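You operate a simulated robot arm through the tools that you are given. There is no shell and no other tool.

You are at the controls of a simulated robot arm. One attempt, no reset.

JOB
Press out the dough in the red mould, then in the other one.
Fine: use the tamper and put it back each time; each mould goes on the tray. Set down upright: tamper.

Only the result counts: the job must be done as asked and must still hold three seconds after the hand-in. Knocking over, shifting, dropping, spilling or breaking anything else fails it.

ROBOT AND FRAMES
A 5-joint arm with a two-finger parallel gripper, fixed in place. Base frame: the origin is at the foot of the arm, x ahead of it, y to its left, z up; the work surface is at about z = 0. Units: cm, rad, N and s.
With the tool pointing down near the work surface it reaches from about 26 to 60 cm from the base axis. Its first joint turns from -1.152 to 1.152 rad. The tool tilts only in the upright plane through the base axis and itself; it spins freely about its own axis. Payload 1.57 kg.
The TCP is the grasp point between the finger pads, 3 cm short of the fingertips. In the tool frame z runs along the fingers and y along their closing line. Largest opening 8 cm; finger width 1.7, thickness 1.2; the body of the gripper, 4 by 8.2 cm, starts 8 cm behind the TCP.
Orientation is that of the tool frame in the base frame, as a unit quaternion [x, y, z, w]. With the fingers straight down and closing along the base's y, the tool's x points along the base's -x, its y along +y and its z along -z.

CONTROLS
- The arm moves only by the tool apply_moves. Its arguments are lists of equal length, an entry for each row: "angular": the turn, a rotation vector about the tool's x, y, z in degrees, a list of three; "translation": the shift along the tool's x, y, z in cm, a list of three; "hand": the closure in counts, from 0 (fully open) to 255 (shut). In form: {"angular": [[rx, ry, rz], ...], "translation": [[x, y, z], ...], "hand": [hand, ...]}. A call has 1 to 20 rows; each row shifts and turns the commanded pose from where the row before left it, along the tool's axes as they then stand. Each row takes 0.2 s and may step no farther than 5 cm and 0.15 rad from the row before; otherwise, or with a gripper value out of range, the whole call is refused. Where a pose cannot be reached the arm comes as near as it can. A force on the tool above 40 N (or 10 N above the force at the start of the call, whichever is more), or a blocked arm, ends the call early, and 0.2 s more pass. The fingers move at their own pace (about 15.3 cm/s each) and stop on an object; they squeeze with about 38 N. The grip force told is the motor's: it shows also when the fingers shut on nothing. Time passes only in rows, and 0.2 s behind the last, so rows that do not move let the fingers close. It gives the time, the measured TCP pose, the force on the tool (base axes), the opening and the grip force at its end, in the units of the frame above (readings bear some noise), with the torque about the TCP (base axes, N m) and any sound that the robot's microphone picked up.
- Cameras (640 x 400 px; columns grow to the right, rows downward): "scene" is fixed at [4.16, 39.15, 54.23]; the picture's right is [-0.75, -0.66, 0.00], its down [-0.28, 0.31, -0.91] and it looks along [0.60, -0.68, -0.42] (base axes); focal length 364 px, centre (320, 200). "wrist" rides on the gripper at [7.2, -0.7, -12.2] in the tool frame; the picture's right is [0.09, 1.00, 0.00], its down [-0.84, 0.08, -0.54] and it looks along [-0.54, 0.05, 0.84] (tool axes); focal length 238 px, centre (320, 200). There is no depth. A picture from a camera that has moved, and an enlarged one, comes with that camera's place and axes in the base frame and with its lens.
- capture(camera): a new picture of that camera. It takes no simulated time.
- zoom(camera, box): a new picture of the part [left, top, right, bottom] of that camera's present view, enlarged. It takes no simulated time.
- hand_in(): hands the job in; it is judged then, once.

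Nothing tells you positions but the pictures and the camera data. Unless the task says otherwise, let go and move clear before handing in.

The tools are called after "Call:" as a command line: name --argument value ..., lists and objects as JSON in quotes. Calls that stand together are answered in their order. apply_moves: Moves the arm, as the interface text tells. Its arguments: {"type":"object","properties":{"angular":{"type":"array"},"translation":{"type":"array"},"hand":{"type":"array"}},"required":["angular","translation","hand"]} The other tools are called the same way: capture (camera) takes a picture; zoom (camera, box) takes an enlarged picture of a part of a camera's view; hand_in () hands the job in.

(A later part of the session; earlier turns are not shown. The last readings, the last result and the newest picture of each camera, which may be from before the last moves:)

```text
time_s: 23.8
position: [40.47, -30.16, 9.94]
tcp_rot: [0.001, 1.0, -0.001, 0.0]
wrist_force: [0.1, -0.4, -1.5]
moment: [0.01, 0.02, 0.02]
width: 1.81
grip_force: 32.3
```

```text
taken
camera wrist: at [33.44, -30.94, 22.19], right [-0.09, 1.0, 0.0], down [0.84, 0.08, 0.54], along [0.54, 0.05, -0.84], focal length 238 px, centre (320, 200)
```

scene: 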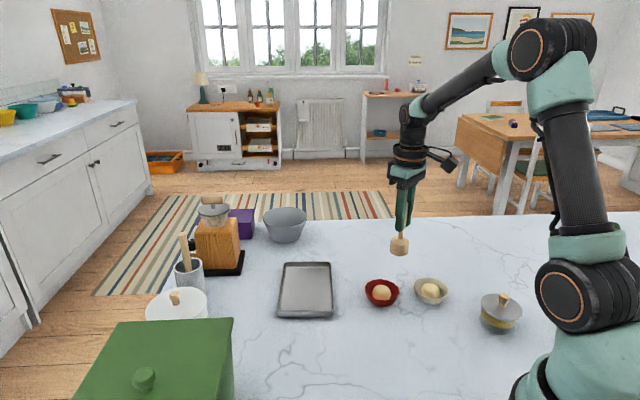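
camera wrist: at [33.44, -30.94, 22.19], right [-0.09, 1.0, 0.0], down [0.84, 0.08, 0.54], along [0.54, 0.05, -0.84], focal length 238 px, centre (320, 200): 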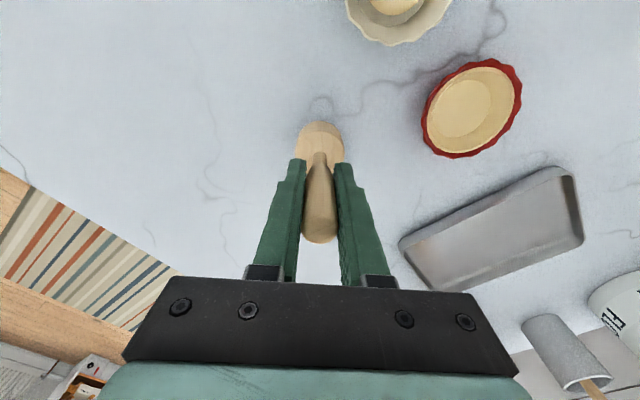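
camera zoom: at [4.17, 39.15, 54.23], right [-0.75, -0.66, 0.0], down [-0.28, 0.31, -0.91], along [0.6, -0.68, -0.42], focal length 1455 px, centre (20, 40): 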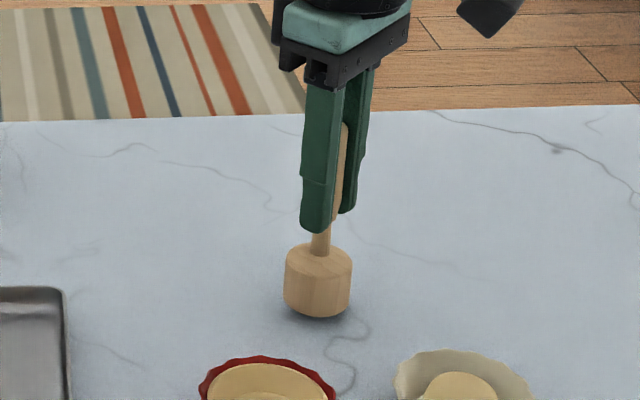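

The tamper is about 0.7 cm above the counter. I'll lower it in fine steps until contact.

Call:
apply_moves --angular '[[0, 0, 0], [0, 0, 0], [0, 0, 0], [0, 0, 0]]' --translation '[[0, 0, 0.3], [0, 0, 0.2], [0, 0, 0.2], [0, 0, 0]]' --hand '[255, 255, 255, 255]'

Call:
zoom --camera "scene" --box '[350, 190, 440, 290]'

```text
time_s: 24.8
position: [40.69, -30.34, 9.18]
tcp_rot: [-0.001, 1.0, 0.0, 0.0]
wrist_force: [-0.3, -0.2, -1.4]
moment: [-0.02, 0.02, 0.0]
width: 1.77
grip_force: 33.0
```

```text
4.00 times, centred on (395, 240) of scene
camera zoom: at [4.16, 39.15, 54.23], right [-0.75, -0.66, 0.0], down [-0.28, 0.31, -0.91], along [0.6, -0.68, -0.42], focal length 1455 px, centre (20, 40)
```

zoom: 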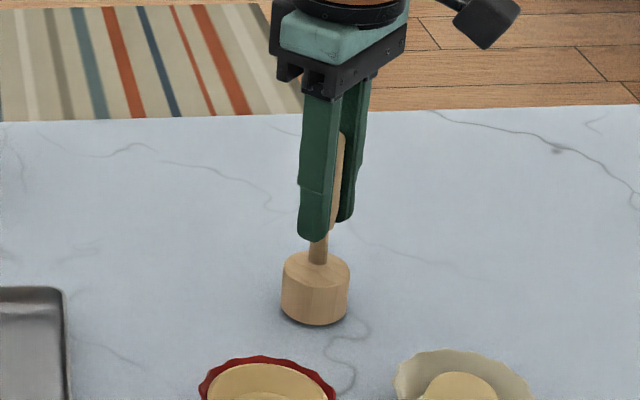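

Call:
apply_moves --angular '[[0, 0, 0], [0, 0, 0], [0, 0, 0]]' --translation '[[0, 0, 0.1], [0, 0, 0.06], [0, 0, 0]]' --hand '[255, 255, 255]'

Call:
zoom --camera "scene" --box '[350, 190, 440, 290]'

```text
time_s: 25.6
position: [40.74, -30.28, 9.05]
tcp_rot: [0.001, 1.0, 0.0, 0.0]
wrist_force: [1.7, -0.6, -2.3]
moment: [-0.01, 0.02, 0.0]
width: 1.79
grip_force: 33.1
```

```text
4.00 times, centred on (395, 240) of scene
camera zoom: at [4.16, 39.15, 54.23], right [-0.75, -0.66, 0.0], down [-0.28, 0.31, -0.91], along [0.6, -0.68, -0.42], focal length 1455 px, centre (20, 40)
```

zoom: 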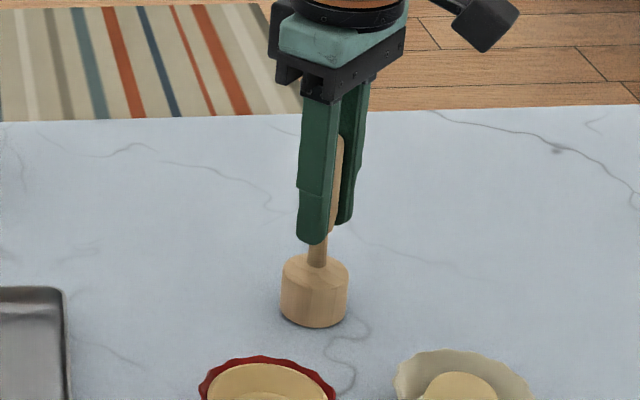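

Call:
apply_moves --angular '[[0, 0, 0], [0, 0, 0], [0, 0, 0]]' --translation '[[0, 0, 0.06], [0, 0, 0.04], [0, 0, 0]]' --hand '[255, 255, 255]'

```text
time_s: 26.4
position: [40.65, -30.28, 9.04]
tcp_rot: [0.0, 1.0, 0.0, -0.001]
wrist_force: [-4.9, 4.9, 13.3]
moment: [0.29, 0.17, 0.07]
width: 1.79
grip_force: 32.9
```

The tamper is on the counter at about 13 N. I'll ease the pressure, open gently and check that it stands.

Call:
apply_moves --angular '[[0, 0, 0], [0, 0, 0], [0, 0, 0], [0, 0, 0], [0, 0, 0]]' --translation '[[0, 0, -0.05], [0, 0, 0], [0, 0, 0], [0, 0, 0], [0, 0, 0]]' --hand '[255, 185, 150, 0, 0]'

Call:
zoom --camera "scene" --box '[350, 190, 440, 290]'

Call:
capture --camera "wrist"

```text
time_s: 27.6
position: [40.75, -30.34, 8.94]
tcp_rot: [0.0, 1.0, 0.0, 0.0]
wrist_force: [-0.1, 0.8, 0.0]
moment: [0.0, 0.03, 0.02]
width: 7.96
grip_force: 0.0
```

```text
4.00 times, centred on (395, 240) of scene
camera zoom: at [4.16, 39.15, 54.23], right [-0.75, -0.66, 0.0], down [-0.28, 0.31, -0.91], along [0.6, -0.68, -0.42], focal length 1455 px, centre (20, 40)
```

zoom: 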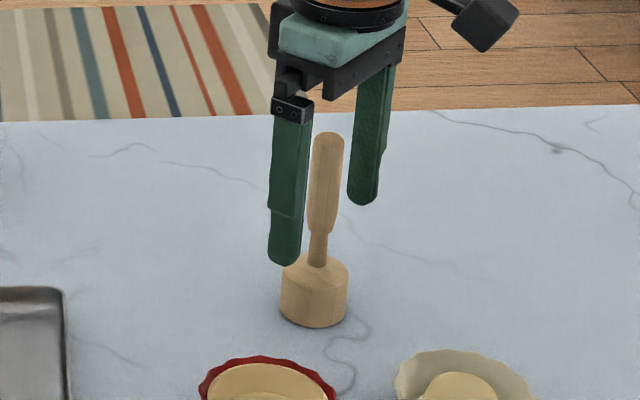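

```text
taken
camera wrist: at [33.67, -31.05, 21.24], right [-0.09, 1.0, 0.0], down [0.84, 0.08, 0.54], along [0.54, 0.05, -0.84], focal length 238 px, centre (320, 200)
```

wrist: 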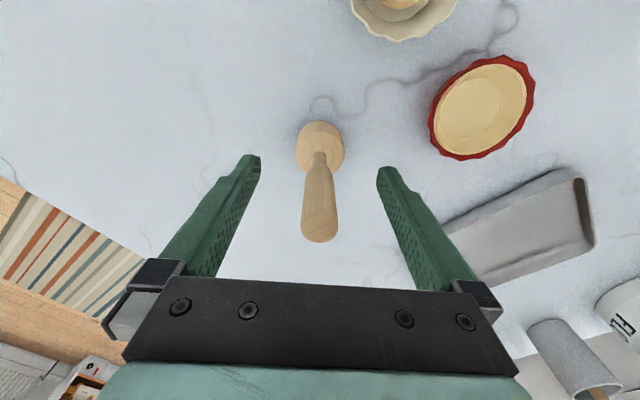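

The tamper is standing upright at its original place. I'll rise clear, move over the red mould with the hand open, and line up to grip it around the rim.

Call:
apply_moves --angular '[[0, 0, 0], [0, 0, 0], [0, 0, 0], [0, 0, 0], [0, 0, 0], [0, 0, 0], [0, 0, 0], [0, 0, 0], [0, 0, 0]]' --translation '[[0, 0, -2.5], [0, 0, -2.5], [0, 0, -2.5], [0, 0, -2.5], [1.4, 3.95, 0], [1.4, 3.95, 0], [1.35, 3.95, 0], [0, 0, 4.0], [0, 0, 0]]' --hand '[0, 0, 0, 0, 0, 0, 0, 0, 0]'

Call:
capture --camera "wrist"

Call:
capture --camera "scene"

```text
time_s: 29.6
position: [36.53, -18.42, 15.28]
tcp_rot: [0.0, 1.0, 0.0, 0.0]
wrist_force: [-0.3, 0.2, 0.1]
moment: [0.0, 0.0, 0.02]
width: 8.01
grip_force: 0.1
```

```text
taken
camera wrist: at [29.49, -19.27, 27.38], right [-0.09, 1.0, 0.0], down [0.84, 0.08, 0.54], along [0.54, 0.05, -0.84], focal length 238 px, centre (320, 200)
```

wrist: 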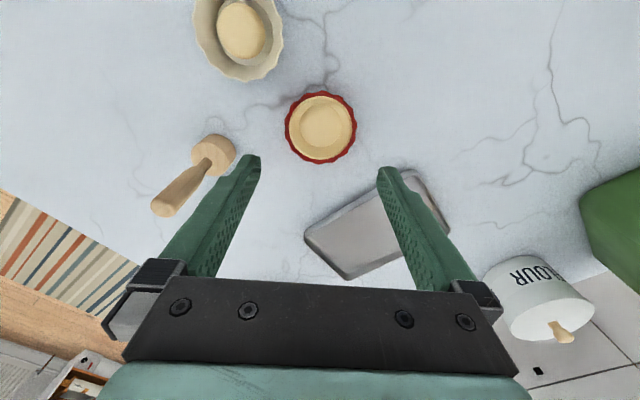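

```text
taken
```

scene: 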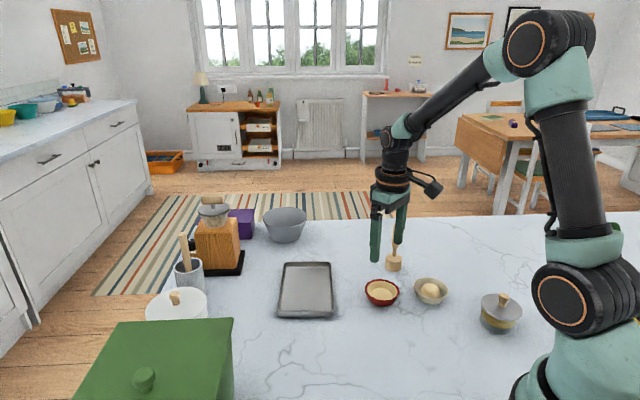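

Call:
apply_moves --angular '[[0, 0, 0], [0, 0, 0], [0, 0, 0], [0, 0, 0]]' --translation '[[0, 0, 2.5], [0, 0, 2.5], [0, 0, 2.0], [0, 0, 0]]' --hand '[0, 0, 0, 0]'

Call:
zoom --camera "wrist" --box '[220, 80, 420, 205]'

Call:
zoom --camera "scene" --box '[340, 230, 440, 310]'

```text
time_s: 30.6
position: [36.57, -18.37, 8.11]
tcp_rot: [0.0, 1.0, -0.001, 0.0]
wrist_force: [-0.2, -0.1, 0.4]
moment: [-0.01, 0.02, 0.02]
width: 8.0
grip_force: 0.0
```

```text
3.20 times, centred on (320, 142) of wrist
camera zoom: at [29.47, -19.14, 20.25], right [-0.09, 1.0, 0.0], down [0.84, 0.08, 0.54], along [0.54, 0.05, -0.84], focal length 763 px, centre (320, 384)
```

zoom: 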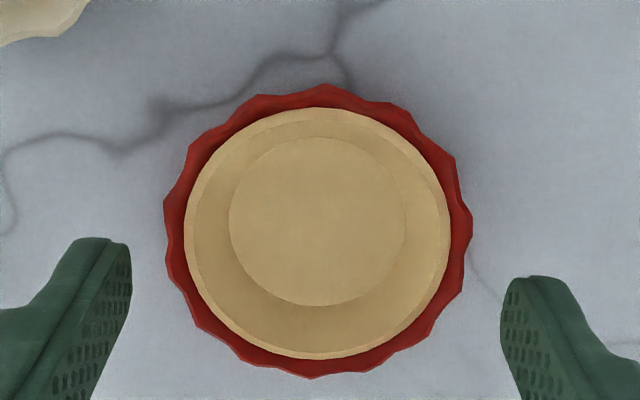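

```text
5.00 times, centred on (390, 270) of scene
camera zoom: at [4.16, 39.15, 54.23], right [-0.75, -0.66, 0.0], down [-0.28, 0.31, -0.91], along [0.6, -0.68, -0.42], focal length 1819 px, centre (-30, -150)
```

zoom: 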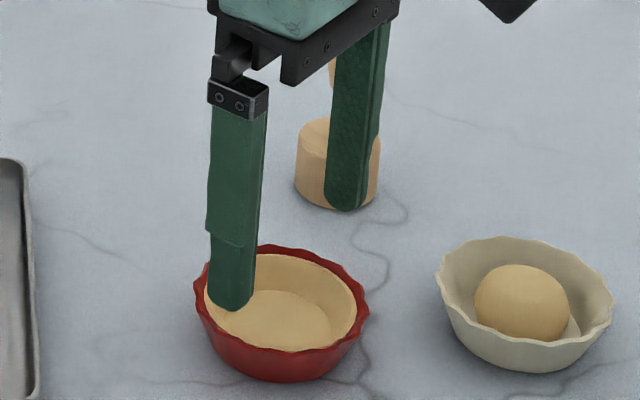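

The fingers straddle the red mould evenly: the rim is about 7.5 cm and the opening is 8 cm. I'll lower slowly past the rim and check both sides.

Call:
apply_moves --angular '[[0, 0, 0], [0, 0, 0], [0, 0, 0], [0, 0, 0]]' --translation '[[0.15, 0.03, 1.0], [0, 0, 0.7], [0, 0, 0.5], [0, 0, 0]]' --hand '[0, 0, 0, 0]'

Call:
zoom --camera "wrist" --box '[220, 80, 420, 205]'

Call:
zoom --camera "scene" --box '[340, 240, 440, 320]'

```text
time_s: 31.6
position: [36.35, -18.4, 5.96]
tcp_rot: [0.0, 1.0, 0.0, 0.0]
wrist_force: [0.0, 0.3, 0.1]
moment: [0.0, -0.04, -0.04]
width: 8.01
grip_force: 0.0
```

```text
3.20 times, centred on (320, 142) of wrist
camera zoom: at [29.38, -19.2, 18.07], right [-0.09, 1.0, 0.0], down [0.84, 0.08, 0.54], along [0.54, 0.05, -0.84], focal length 763 px, centre (320, 384)
```

zoom: 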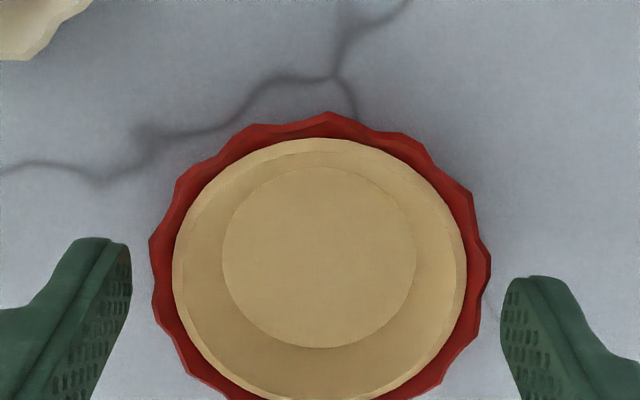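

```text
5.00 times, centred on (390, 280) of scene
camera zoom: at [4.16, 39.15, 54.23], right [-0.75, -0.66, 0.0], down [-0.28, 0.31, -0.91], along [0.6, -0.68, -0.42], focal length 1819 px, centre (-30, -200)
```

zoom: 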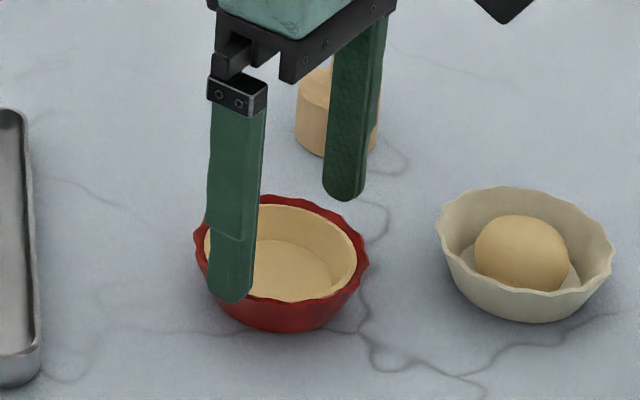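

The fingertips are level with the rim, with clearance on both sides. I'll shift 0.09 cm, lower to grip depth and check again.

Call:
apply_moves --angular '[[0, 0, 0], [0, 0, 0], [0, 0, 0], [0, 0, 0]]' --translation '[[0, 0.09, 0], [0, 0, 0.7], [0, 0, 0.7], [0, 0, 0]]' --hand '[0, 0, 0, 0]'

Call:
zoom --camera "wrist" --box '[220, 100, 420, 225]'

Call:
zoom --camera "scene" --box '[340, 240, 440, 320]'

```text
time_s: 32.6
position: [36.37, -18.41, 4.39]
tcp_rot: [0.0, 1.0, -0.001, 0.0]
wrist_force: [0.3, 0.0, 0.8]
moment: [-0.02, -0.01, 0.02]
width: 8.0
grip_force: 0.1
```

```text
3.20 times, centred on (320, 162) of wrist
camera zoom: at [29.3, -19.09, 16.66], right [-0.09, 1.0, 0.0], down [0.84, 0.08, 0.54], along [0.54, 0.05, -0.84], focal length 763 px, centre (320, 320)
```

zoom: 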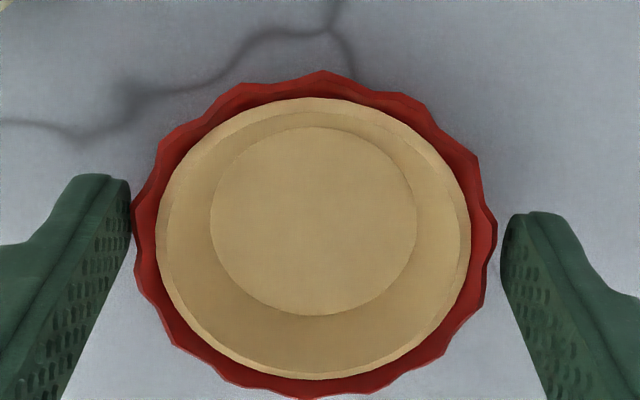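

```text
5.00 times, centred on (390, 280) of scene
camera zoom: at [4.16, 39.15, 54.23], right [-0.75, -0.66, 0.0], down [-0.28, 0.31, -0.91], along [0.6, -0.68, -0.42], focal length 1819 px, centre (-30, -200)
```

zoom: 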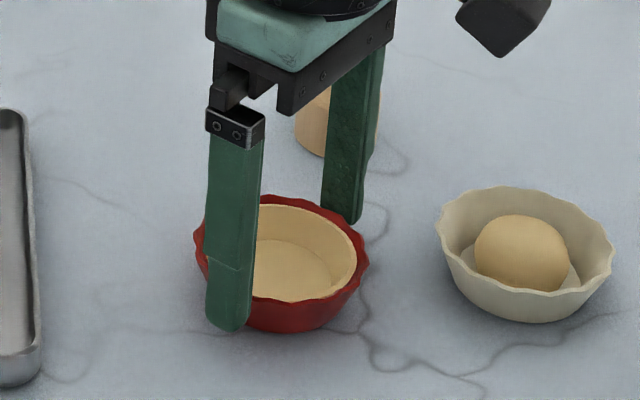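

Both fingers are beside the rim with no contact. I'll close gently.

Call:
apply_moves --angular '[[0, 0, 0], [0, 0, 0], [0, 0, 0], [0, 0, 0], [0, 0, 0], [0, 0, 0]]' --translation '[[0, 0, 0], [0, 0, 0], [0, 0, 0], [0, 0, 0], [0, 0, 0], [0, 0, 0]]' --hand '[8, 14, 20, 40, 120, 255]'

Call:
zoom --camera "wrist" --box '[220, 100, 420, 225]'

Call:
zoom --camera "scene" --box '[340, 240, 440, 320]'

```text
time_s: 34.0
position: [36.4, -18.27, 4.43]
tcp_rot: [0.0, 1.0, 0.0, 0.0]
wrist_force: [-0.4, -0.8, -0.2]
moment: [-0.03, 0.01, -0.01]
width: 7.46
grip_force: 37.7
```

```text
3.20 times, centred on (320, 162) of wrist
camera zoom: at [29.3, -19.09, 16.68], right [-0.09, 1.0, 0.0], down [0.84, 0.08, 0.54], along [0.54, 0.05, -0.84], focal length 763 px, centre (320, 320)
```

zoom: 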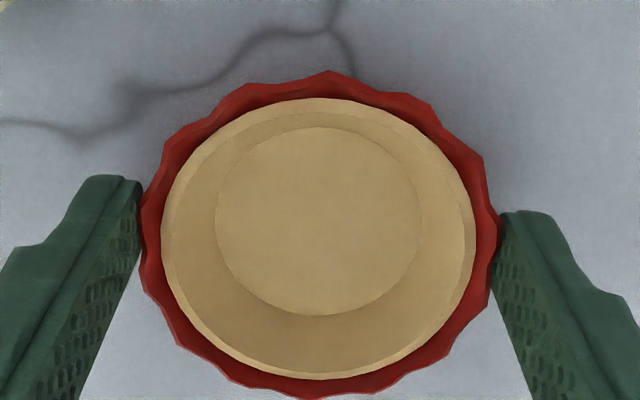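

```text
5.00 times, centred on (390, 280) of scene
camera zoom: at [4.16, 39.15, 54.23], right [-0.75, -0.66, 0.0], down [-0.28, 0.31, -0.91], along [0.6, -0.68, -0.42], focal length 1819 px, centre (-30, -200)
```

zoom: 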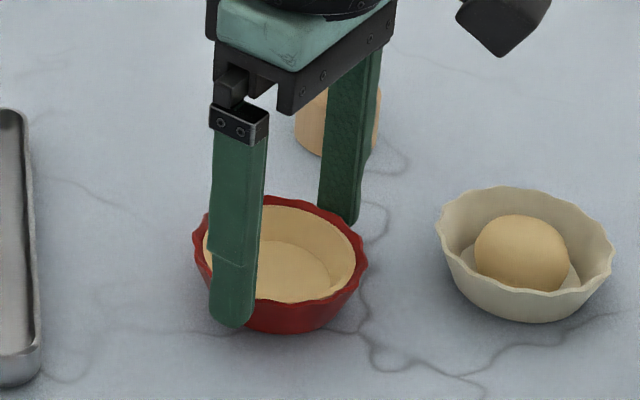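

The red mould is gripped at 7.46 cm. I'll lift slowly and check that it stays level.

Call:
apply_moves --angular '[[0, 0, 0], [0, 0, 0], [0, 0, 0], [0, 0, 0], [0, 0, 0]]' --translation '[[0, 0, -0.3], [0, 0, -0.7], [0, 0, -1.0], [0, 0, -1.5], [0, 0, 0]]' --hand '[255, 255, 255, 255, 255]'

Call:
zoom --camera "wrist" --box '[220, 100, 420, 225]'

Call:
zoom --camera "scene" --box '[340, 240, 440, 320]'

```text
time_s: 35.2
position: [36.41, -18.38, 7.97]
tcp_rot: [0.0, 1.0, 0.0, 0.0]
wrist_force: [0.4, 0.0, -2.6]
moment: [0.01, 0.05, 0.02]
width: 7.46
grip_force: 38.4
```

```text
3.20 times, centred on (320, 162) of wrist
camera zoom: at [29.25, -19.15, 20.13], right [-0.09, 1.0, 0.0], down [0.84, 0.08, 0.54], along [0.54, 0.05, -0.84], focal length 763 px, centre (320, 320)
```

zoom: 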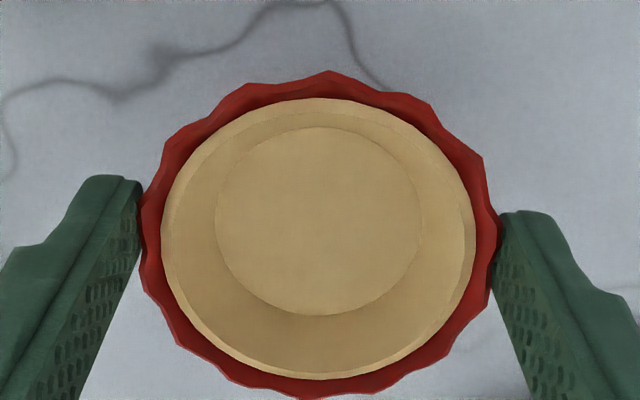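

```text
5.00 times, centred on (390, 280) of scene
camera zoom: at [4.17, 39.15, 54.23], right [-0.75, -0.66, 0.0], down [-0.28, 0.31, -0.91], along [0.6, -0.68, -0.42], focal length 1819 px, centre (-30, -200)
```

zoom: 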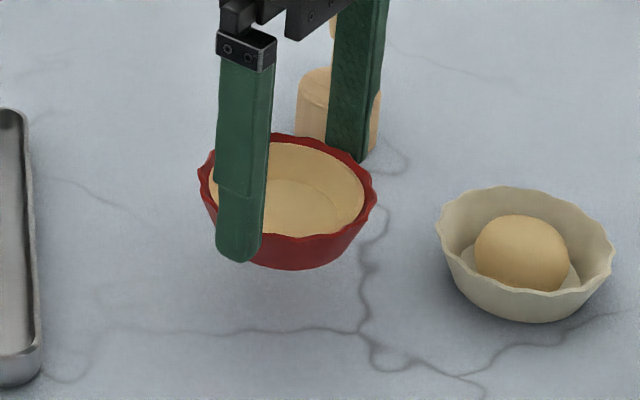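

The mould hangs level. I'll raise it and move towards the tray, pausing to locate the tray precisely.

Call:
apply_moves --angular '[[0, 0, 0], [0, 0, 0], [0, 0, 0], [0, 0, 0], [0, 0, 0], [0, 0, 0], [0, 0, 0], [0, 0, 0], [0, 0, 0]]' --translation '[[0, 0, -2.0], [0, 0, -2.0], [0, 0, -2.0], [-1.8, 1.2, 0], [-1.8, 1.2, 0], [-1.8, 1.2, 0], [-1.8, 1.2, 0], [-1.8, 1.2, 0], [0, 0, 0]]' --hand '[255, 255, 255, 255, 255, 255, 255, 255, 255]'

Call:
capture --camera "wrist"

Call:
zoom --camera "scene" --box '[260, 210, 420, 335]'

```text
time_s: 37.2
position: [45.55, -12.3, 13.79]
tcp_rot: [-0.001, 1.0, 0.0, 0.0]
wrist_force: [0.0, -0.3, -2.4]
moment: [-0.02, 0.0, -0.01]
width: 7.45
grip_force: 38.1
```

```text
taken
camera wrist: at [38.43, -13.04, 25.99], right [-0.09, 1.0, 0.0], down [0.84, 0.08, 0.54], along [0.54, 0.05, -0.84], focal length 238 px, centre (320, 200)
```

wrist: 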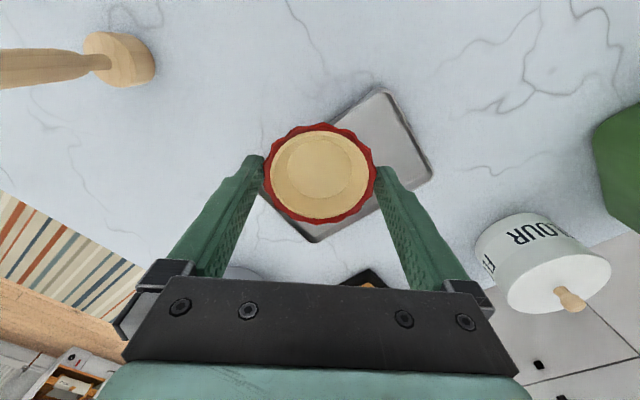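

```text
3.20 times, centred on (340, 272) of scene
camera zoom: at [4.17, 39.15, 54.23], right [-0.75, -0.66, 0.0], down [-0.28, 0.31, -0.91], along [0.6, -0.68, -0.42], focal length 1164 px, centre (256, -32)
```

zoom: 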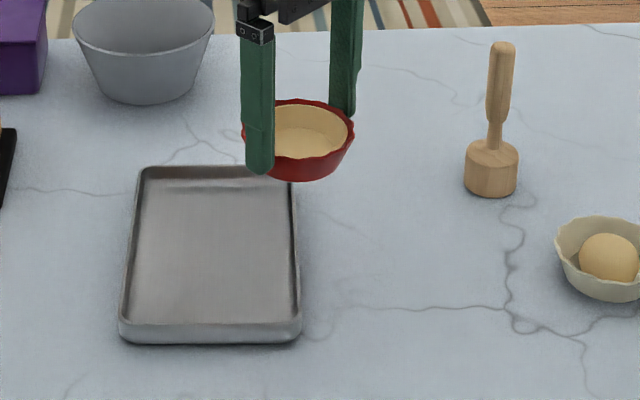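

Call:
zoom --camera "scene" --box '[270, 250, 345, 325]'

Call:
zoom --camera "wrist" --box '[240, 70, 450, 250]'

```text
5.33 times, centred on (308, 288) of scene
camera zoom: at [4.17, 39.15, 54.23], right [-0.75, -0.66, 0.0], down [-0.28, 0.31, -0.91], along [0.6, -0.68, -0.42], focal length 1940 px, centre (387, -267)
```

zoom: 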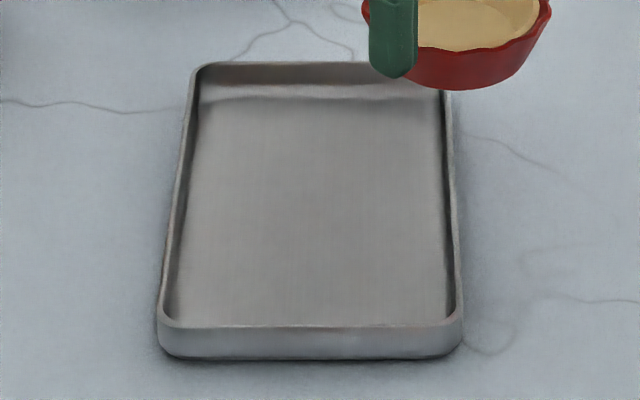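

```text
2.22 times, centred on (345, 160) of wrist
camera zoom: at [38.43, -13.04, 25.99], right [-0.09, 1.0, 0.0], down [0.84, 0.08, 0.54], along [0.54, 0.05, -0.84], focal length 530 px, centre (264, 289)
```

zoom: 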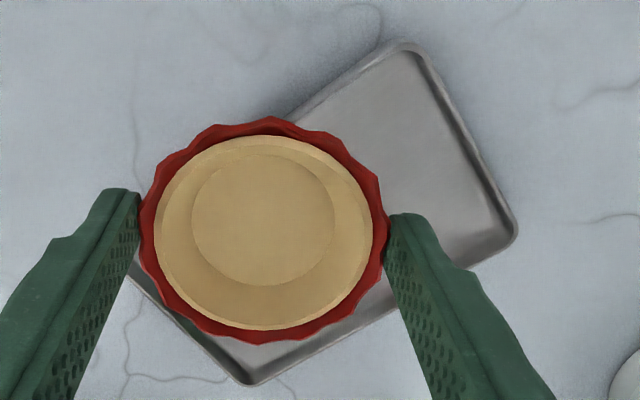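

The tray's centre is near (51.1, -9.3), its long axis points along (0.67, -0.74), and its walls are about 1.4 cm high. I'll place the red mould in the far half, near (54.0, -12.5), with a 12° spin so both fingers stay inside the tray walls.

Call:
apply_moves --angular '[[0, 0, 0], [0, 0, 0], [0, 0, 0], [0, 0, 0], [0, 0, 6], [0, 0, 6], [0, 0, 0]]' --translation '[[-2.15, -0.07, 0], [-2.15, -0.07, 0], [-2.16, -0.07, 0], [-2.16, -0.06, 0], [0, 0, 0], [0, 0, 0], [0, 0, 0]]' --hand '[255, 255, 255, 255, 255, 255, 255]'

Call:
capture --camera "wrist"

Call:
zoom --camera "scene" --box '[250, 210, 370, 325]'

```text
time_s: 38.8
position: [54.17, -12.76, 13.87]
tcp_rot: [0.105, 0.994, 0.0, 0.0]
wrist_force: [0.7, -0.7, -1.7]
moment: [0.01, -0.02, 0.01]
width: 7.45
grip_force: 37.8
```

```text
taken
camera wrist: at [47.12, -11.89, 26.12], right [0.12, 0.99, 0.0], down [0.83, -0.1, 0.54], along [0.54, -0.06, -0.84], focal length 238 px, centre (320, 200)
```

wrist: 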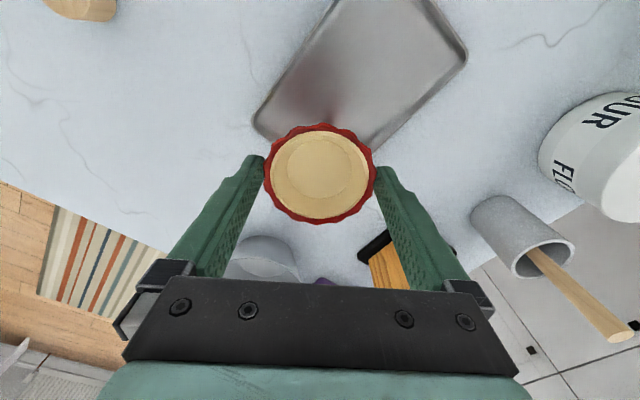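

```text
3.48 times, centred on (310, 268) of scene
camera zoom: at [4.17, 39.15, 54.23], right [-0.75, -0.66, 0.0], down [-0.28, 0.31, -0.91], along [0.6, -0.68, -0.42], focal length 1265 px, centre (355, -35)
```

zoom: 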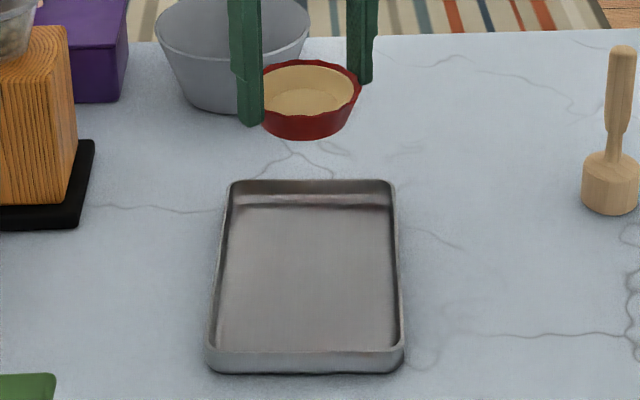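

The mould is above the far half of the tray and the spin is right. I'll lower it towards the tray floor.

Call:
apply_moves --angular '[[0, 0, 0], [0, 0, 0], [0, 0, 0], [0, 0, 0], [0, 0, 0]]' --translation '[[0, 0, 2.0], [0, 0, 2.0], [0, 0, 2.0], [0, 0, 1.3], [0, 0, 0]]' --hand '[255, 255, 255, 255, 255]'

Call:
capture --camera "wrist"

Call:
zoom --camera "scene" --box '[260, 220, 360, 325]'

```text
time_s: 40.0
position: [54.07, -12.51, 6.56]
tcp_rot: [0.105, 0.995, 0.0, 0.001]
wrist_force: [0.0, -0.2, -2.0]
moment: [0.02, 0.01, -0.01]
width: 7.44
grip_force: 37.6
```

```text
taken
camera wrist: at [47.06, -11.79, 18.85], right [0.12, 0.99, 0.0], down [0.83, -0.1, 0.54], along [0.54, -0.06, -0.84], focal length 238 px, centre (320, 200)
```

wrist: 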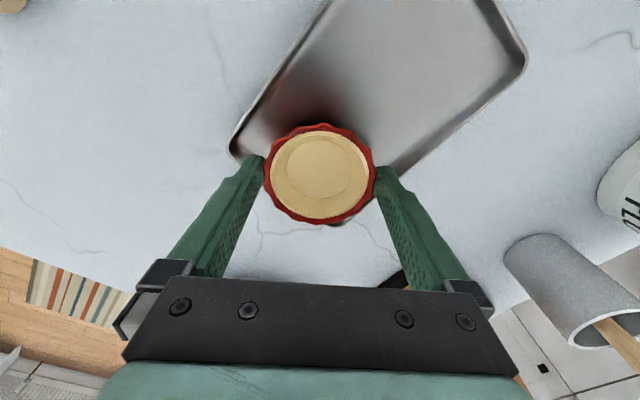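

```text
3.81 times, centred on (310, 272) of scene
camera zoom: at [4.17, 39.15, 54.23], right [-0.75, -0.66, 0.0], down [-0.28, 0.31, -0.91], along [0.6, -0.68, -0.42], focal length 1386 px, centre (358, -76)
```

zoom: 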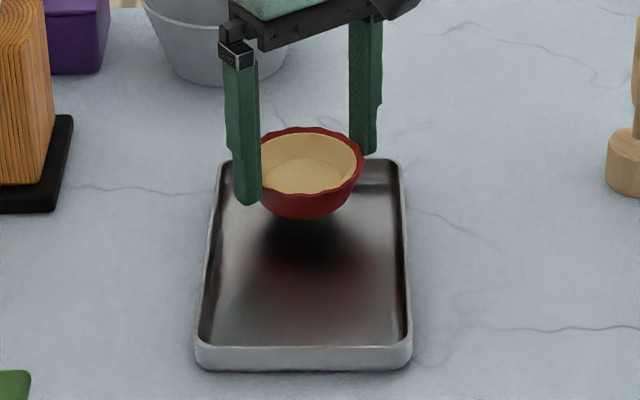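

Call:
apply_moves --angular '[[0, 0, 0], [0, 0, 0], [0, 0, 0], [0, 0, 0], [0, 0, 0]]' --translation '[[0, 0, 0.6], [0, 0, 0.5], [0, 0, 0.3], [0, 0, 0.2], [0, 0, 0]]' --hand '[255, 255, 255, 255, 255]'

Call:
zoom --camera "wrist" --box '[210, 80, 430, 230]'

Call:
zoom --camera "scene" --box '[270, 240, 340, 310]'

```text
time_s: 41.2
position: [54.24, -12.61, 5.0]
tcp_rot: [0.103, 0.995, 0.0, 0.0]
wrist_force: [-0.5, -0.5, -1.8]
moment: [0.0, 0.03, 0.0]
width: 7.46
grip_force: 38.0
```

```text
2.67 times, centred on (320, 155) of wrist
camera zoom: at [47.06, -11.83, 17.21], right [0.12, 0.99, 0.0], down [0.83, -0.1, 0.54], along [0.54, -0.06, -0.84], focal length 636 px, centre (320, 320)
```

zoom: 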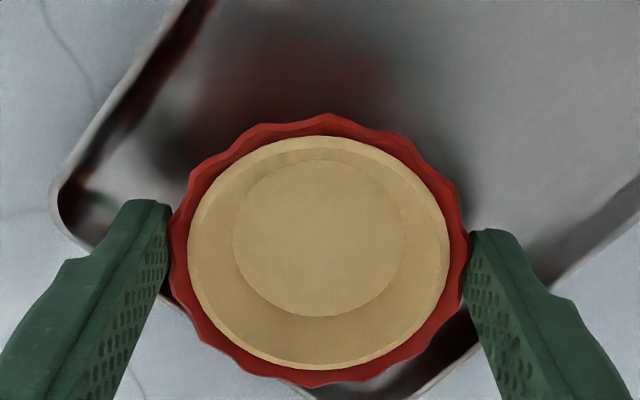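

```text
5.71 times, centred on (305, 275) of scene
camera zoom: at [4.17, 39.15, 54.23], right [-0.75, -0.66, 0.0], down [-0.28, 0.31, -0.91], along [0.6, -0.68, -0.42], focal length 2078 px, centre (406, -229)
```

zoom: 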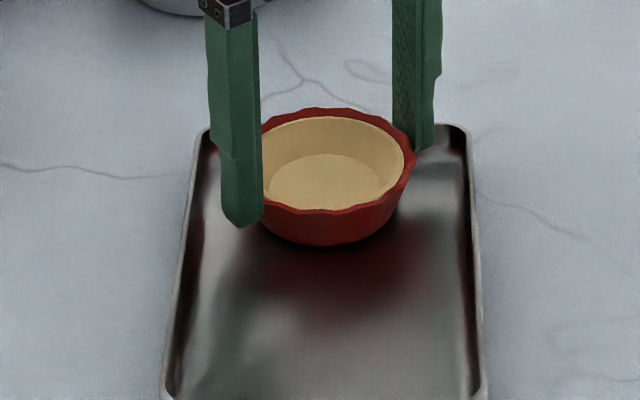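

Call:
apply_moves --angular '[[0, 0, 0], [0, 0, 0], [0, 0, 0]]' --translation '[[0, 0, 0.1], [0, 0, 0.1], [0, 0, 0]]' --hand '[255, 255, 255]'

```text
time_s: 42.0
position: [54.03, -12.6, 4.82]
tcp_rot: [0.104, 0.995, 0.0, 0.0]
wrist_force: [-3.1, 0.1, 6.0]
moment: [0.05, 0.11, -0.03]
width: 7.45
grip_force: 37.7
```

Contact at 6 N, so the mould sits on the tray floor. I'll verify and release.

Call:
apply_moves --angular '[[0, 0, 0], [0, 0, 0], [0, 0, 0], [0, 0, 0]]' --translation '[[0, 0, 0], [0, 0, 0], [0, 0, 0], [0, 0, 0]]' --hand '[12, 5, 0, 0]'

Call:
zoom --camera "wrist" --box '[210, 80, 430, 230]'

Call:
zoom --camera "scene" --box '[270, 240, 340, 310]'

```text
time_s: 43.0
position: [54.04, -12.53, 4.72]
tcp_rot: [0.104, 0.995, 0.0, 0.0]
wrist_force: [1.2, -0.8, 0.7]
moment: [0.01, 0.06, -0.01]
width: 8.01
grip_force: 0.0
```

```text
2.67 times, centred on (320, 155) of wrist
camera zoom: at [47.01, -11.85, 17.02], right [0.12, 0.99, 0.0], down [0.83, -0.1, 0.54], along [0.54, -0.06, -0.84], focal length 636 px, centre (320, 320)
```

zoom: 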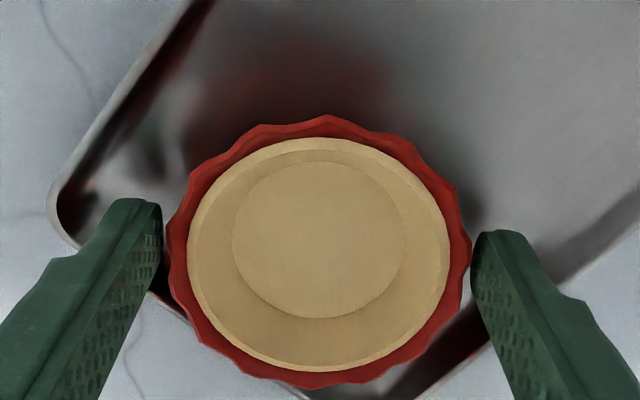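

```text
5.71 times, centred on (305, 275) of scene
camera zoom: at [4.16, 39.15, 54.23], right [-0.75, -0.66, 0.0], down [-0.28, 0.31, -0.91], along [0.6, -0.68, -0.42], focal length 2078 px, centre (406, -229)
```

zoom: 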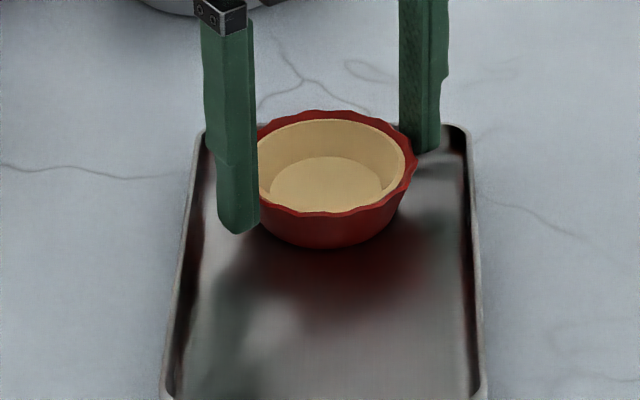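

Released, with the mould seated. I'll rise straight up and check the tray.

Call:
apply_moves --angular '[[0, 0, 0], [0, 0, 0], [0, 0, 0], [0, 0, 0], [0, 0, 0], [0, 0, 0], [0, 0, 0]]' --translation '[[0, 0, -0.5], [0, 0, -1.0], [0, 0, -1.5], [0, 0, -3.0], [0, 0, -4.0], [0, 0, -4.0], [0, 0, 0]]' --hand '[0, 0, 0, 0, 0, 0, 0]'

Call:
capture --camera "wrist"

Call:
zoom --camera "scene" --box '[260, 210, 460, 335]'

```text
time_s: 44.6
position: [54.01, -12.31, 18.75]
tcp_rot: [0.105, 0.995, 0.0, 0.0]
wrist_force: [0.5, 0.4, 0.1]
moment: [-0.01, -0.04, -0.01]
width: 8.02
grip_force: 0.1
```

```text
taken
camera wrist: at [46.99, -11.7, 31.03], right [0.12, 0.99, 0.0], down [0.83, -0.1, 0.54], along [0.54, -0.06, -0.84], focal length 238 px, centre (320, 200)
```

wrist: 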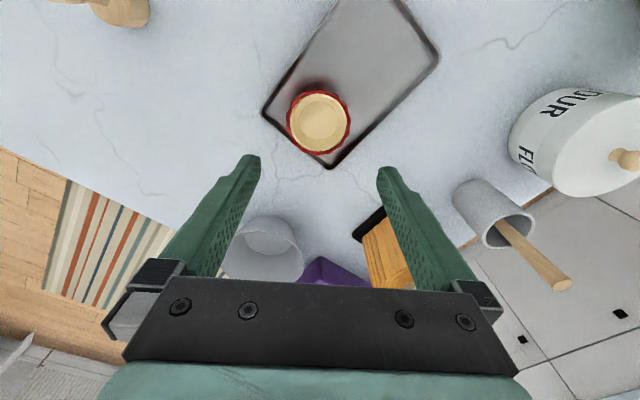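

```text
3.20 times, centred on (360, 272) of scene
camera zoom: at [4.16, 39.15, 54.23], right [-0.75, -0.66, 0.0], down [-0.28, 0.31, -0.91], along [0.6, -0.68, -0.42], focal length 1164 px, centre (192, -32)
```

zoom: 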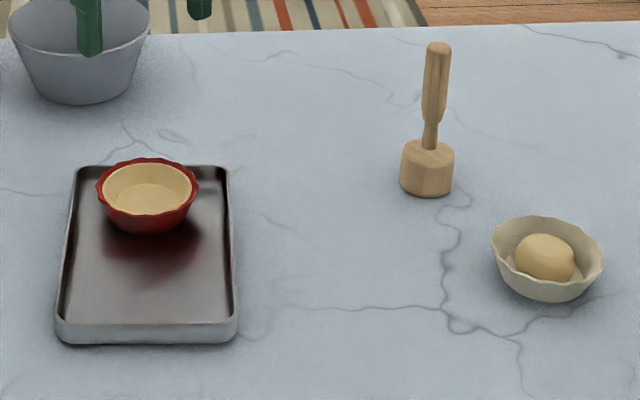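

The red mould sits on the tray and the tamper is still upright in its place. I'll go back for the tamper, undoing the spin first.

Call:
apply_moves --angular '[[0, 0, -6], [0, 0, -6], [0, 0, 0], [0, 0, 0], [0, 0, 0], [0, 0, 0], [0, 0, 0], [0, 0, 0]]' --translation '[[0, 0, 0], [0, 0, 0], [2.664, -3.54, 0], [2.664, -3.54, 0], [2.664, -3.54, 0], [2.664, -3.54, 0], [2.664, -3.54, 0], [0, 0, 0]]' --hand '[0, 0, 0, 0, 0, 0, 0, 0]'

Call:
capture --camera "wrist"

Call:
zoom --camera "wrist" --box '[270, 85, 370, 185]'

```text
time_s: 46.4
position: [40.56, -30.05, 18.82]
tcp_rot: [0.0, 1.0, 0.0, 0.001]
wrist_force: [-0.4, 0.3, -0.2]
moment: [0.01, -0.01, -0.01]
width: 8.0
grip_force: 0.1
```

```text
taken
camera wrist: at [33.53, -30.82, 31.11], right [-0.09, 1.0, 0.0], down [0.84, 0.08, 0.54], along [0.54, 0.05, -0.84], focal length 238 px, centre (320, 200)
```

wrist: 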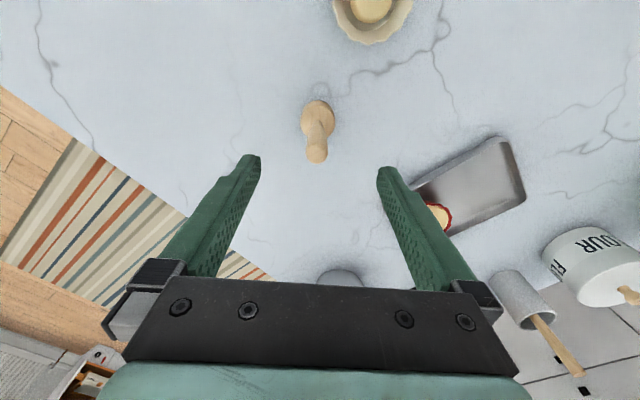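

```text
4.00 times, centred on (320, 135) of wrist
camera zoom: at [33.53, -30.82, 31.11], right [-0.09, 1.0, 0.0], down [0.84, 0.08, 0.54], along [0.54, 0.05, -0.84], focal length 953 px, centre (320, 460)
```

zoom: 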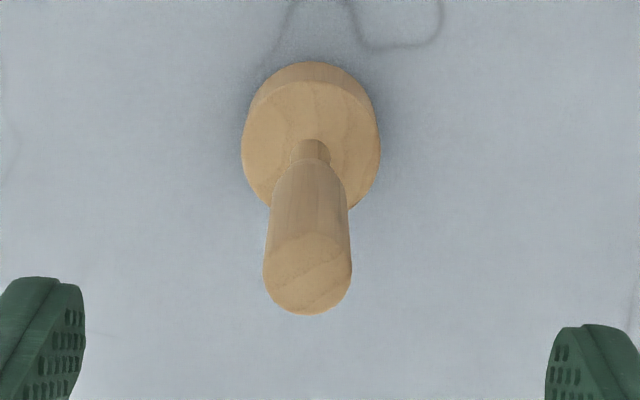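

The tamper is directly between the fingers. I'll lower and grip it at the same height.

Call:
apply_moves --angular '[[0, 0, 0], [0, 0, 0], [0, 0, 0], [0, 0, 0], [0, 0, 0], [0, 0, 0], [0, 0, 0], [0, 0, 0], [0, 0, 0]]' --translation '[[0, -0.05, 2.5], [0, 0, 2.5], [0, 0, 2.5], [0, 0, 2.1], [0, 0, 0], [0, 0, 0], [0, 0, 0], [0, 0, 0], [0, 0, 0]]' --hand '[0, 0, 0, 0, 0, 120, 180, 255, 255]'

Call:
zoom --camera "scene" --box '[350, 190, 440, 290]'

Call:
capture --camera "wrist"

```text
time_s: 48.4
position: [40.67, -30.3, 9.41]
tcp_rot: [0.001, 1.0, 0.0, 0.0]
wrist_force: [-0.6, 0.7, -0.3]
moment: [0.0, -0.02, -0.02]
width: 1.77
grip_force: 32.5
```

```text
4.00 times, centred on (395, 240) of scene
camera zoom: at [4.16, 39.15, 54.23], right [-0.75, -0.66, 0.0], down [-0.28, 0.31, -0.91], along [0.6, -0.68, -0.42], focal length 1455 px, centre (20, 40)
```

zoom: 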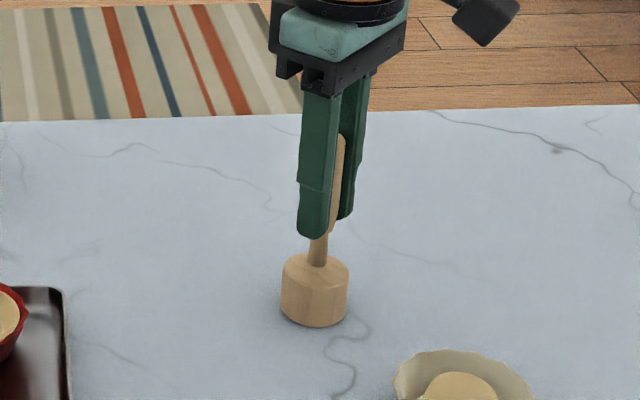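

```text
taken
camera wrist: at [33.69, -31.11, 21.57], right [-0.09, 1.0, 0.0], down [0.84, 0.08, 0.54], along [0.54, 0.05, -0.84], focal length 238 px, centre (320, 200)
```

wrist: 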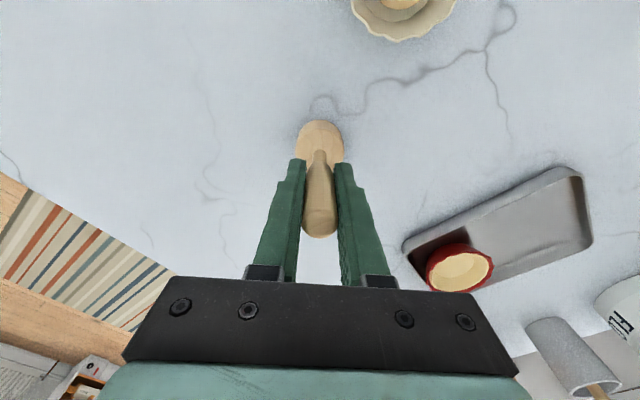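

The tamper is held again. The cream mould should be near (28.8, -26.0). I'll lift the tamper and move to a spot where I can see it unobstructed.

Call:
apply_moves --angular '[[0, 0, 0], [0, 0, 0], [0, 0, 0], [0, 0, 0], [0, 0, 0], [0, 0, 0], [0, 0, 0], [0, 0, 0], [0, 0, 0]]' --translation '[[0, 0, -1.0], [0, 0, -2.0], [0, 0, -3.0], [0, 0, -3.0], [2.65, -0.4, 0], [2.65, -0.4, 0], [2.65, -0.4, 0], [2.65, -0.4, 0], [0, 0, 0]]' --hand '[255, 255, 255, 255, 255, 255, 255, 255, 255]'

Call:
capture --camera "wrist"

Call:
capture --camera "scene"

```text
time_s: 50.4
position: [30.13, -32.03, 18.35]
tcp_rot: [0.0, 1.0, 0.0, 0.001]
wrist_force: [-0.8, -0.6, -1.3]
moment: [0.01, 0.0, 0.0]
width: 1.81
grip_force: 32.6
```

```text
taken
camera wrist: at [23.07, -32.78, 30.52], right [-0.09, 1.0, 0.0], down [0.84, 0.08, 0.54], along [0.54, 0.05, -0.84], focal length 238 px, centre (320, 200)
```

wrist: 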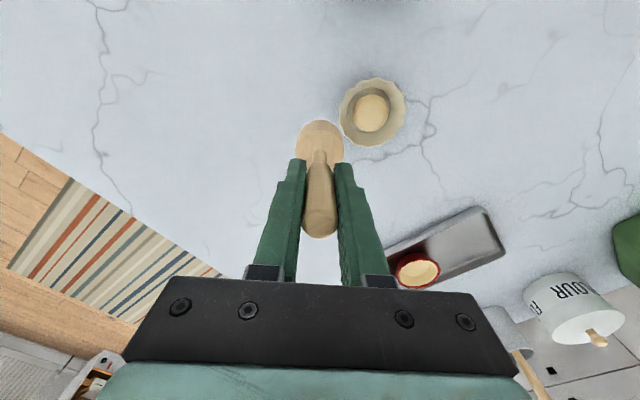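

```text
taken
```

scene: 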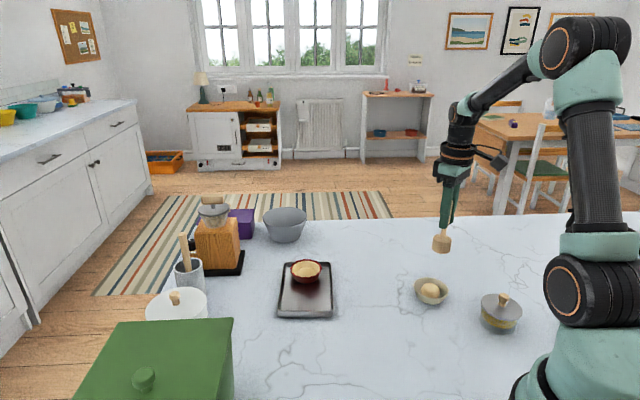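

Call:
zoom --camera "wrist" --box '[325, 65, 415, 155]'

Call:
zoom --camera "scene" --box '[410, 220, 460, 310]'

```text
4.44 times, centred on (370, 110) of wrist
camera zoom: at [23.07, -32.78, 30.52], right [-0.09, 1.0, 0.0], down [0.84, 0.08, 0.54], along [0.54, 0.05, -0.84], focal length 1059 px, centre (98, 600)
```

zoom: 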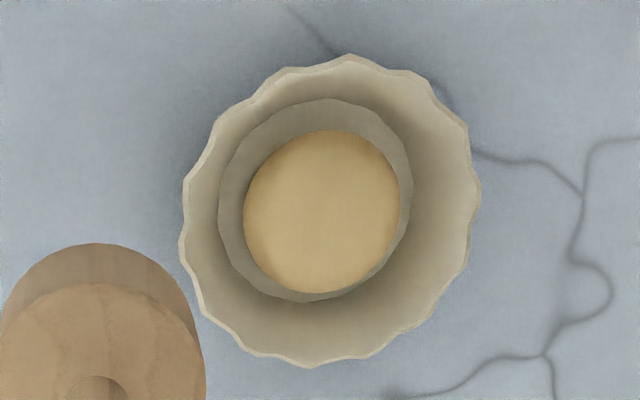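

```text
4.44 times, centred on (435, 265) of scene
camera zoom: at [4.16, 39.15, 54.23], right [-0.75, -0.66, 0.0], down [-0.28, 0.31, -0.91], along [0.6, -0.68, -0.42], focal length 1616 px, centre (-191, -89)
```

zoom: 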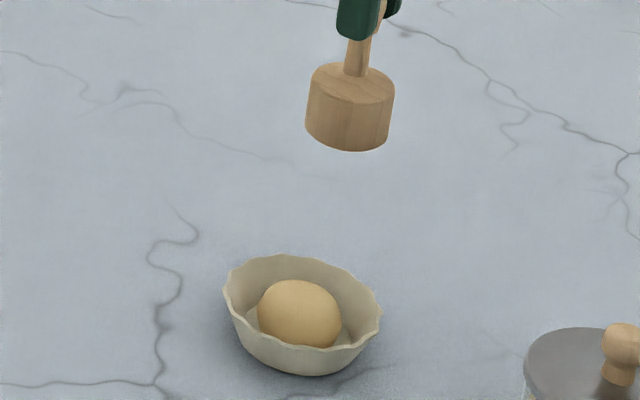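

The cream mould's centre is at about (28.65, -26.1). I'll move the tamper over it and lower partway.

Call:
apply_moves --angular '[[0, 0, 0], [0, 0, 0], [0, 0, 0], [0, 0, 0], [0, 0, 0], [0, 0, 0]]' --translation '[[0.5, 1.95, 0], [0.5, 1.9, 0], [0.4, 1.9, 0], [0, 0, 2.0], [0, 0, 2.0], [0, 0, 0]]' --hand '[255, 255, 255, 255, 255, 255]'

Call:
zoom --camera "wrist" --box '[220, 60, 420, 185]'

Call:
zoom --camera "scene" --box '[390, 230, 490, 310]'

```text
time_s: 51.8
position: [28.86, -26.21, 14.19]
tcp_rot: [0.0, 1.0, 0.0, 0.0]
wrist_force: [-0.9, -0.3, -1.1]
moment: [0.01, 0.01, -0.01]
width: 1.8
grip_force: 32.6
```

```text
3.20 times, centred on (320, 122) of wrist
camera zoom: at [21.76, -27.01, 26.43], right [-0.09, 1.0, 0.0], down [0.84, 0.08, 0.54], along [0.54, 0.05, -0.84], focal length 763 px, centre (320, 448)
```

zoom: 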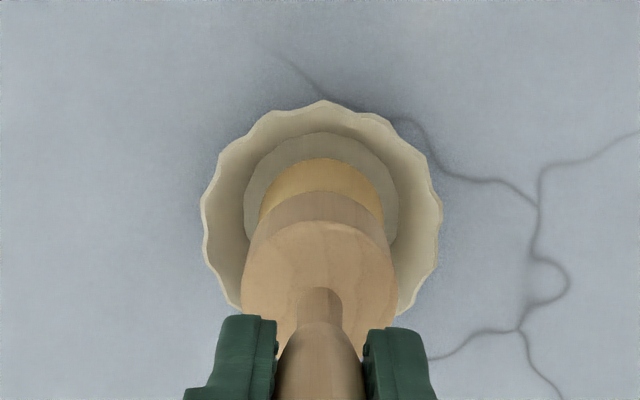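

```text
5.00 times, centred on (440, 270) of scene
camera zoom: at [4.16, 39.15, 54.23], right [-0.75, -0.66, 0.0], down [-0.28, 0.31, -0.91], along [0.6, -0.68, -0.42], focal length 1819 px, centre (-280, -150)
```

zoom: 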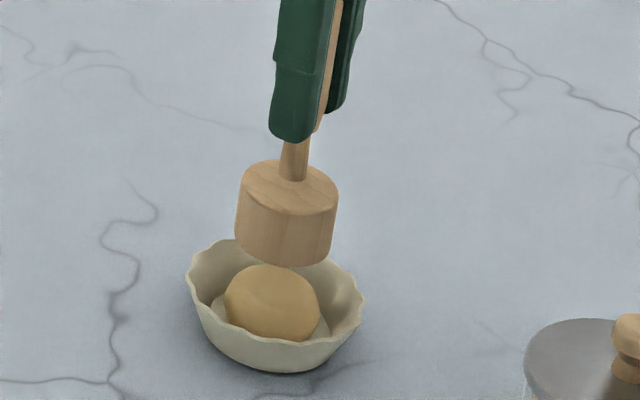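

The alignment matches what worked for the red mould. I'll lower onto the dough and press down steadily.

Call:
apply_moves --angular '[[0, 0, 0], [0, 0, 0], [0, 0, 0], [0, 0, 0], [0, 0, 0], [0, 0, 0], [0, 0, 0], [0, 0, 0], [0, 0, 0]]' --translation '[[0.1, 0, 0.6], [0, 0, 0.6], [0, 0, 0.6], [0, 0, 0.3], [0, 0, 0.3], [0, 0, 0.3], [0, 0, 0.2], [0, 0, 0.2], [0, 0, 0]]' --hand '[255, 255, 255, 255, 255, 255, 255, 255, 255]'

Call:
zoom --camera "scene" --box '[390, 230, 490, 310]'

```text
time_s: 53.8
position: [28.61, -26.17, 11.32]
tcp_rot: [-0.001, 1.0, -0.001, 0.001]
wrist_force: [-0.9, 8.6, 26.7]
moment: [0.9, 0.07, 0.04]
width: 1.79
grip_force: 32.9
```

```text
5.00 times, centred on (440, 270) of scene
camera zoom: at [4.16, 39.16, 54.23], right [-0.75, -0.66, 0.0], down [-0.28, 0.31, -0.91], along [0.6, -0.68, -0.42], focal length 1819 px, centre (-280, -150)
```

zoom: 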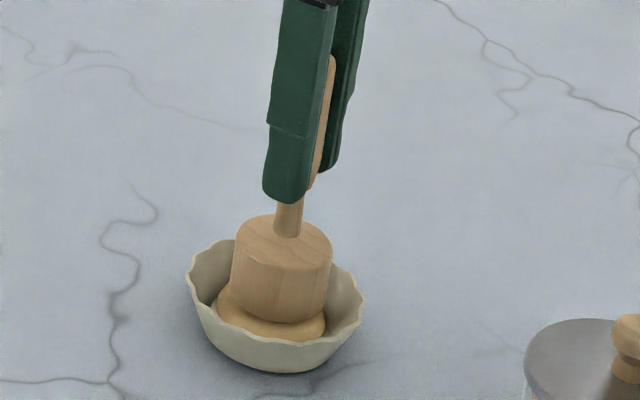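

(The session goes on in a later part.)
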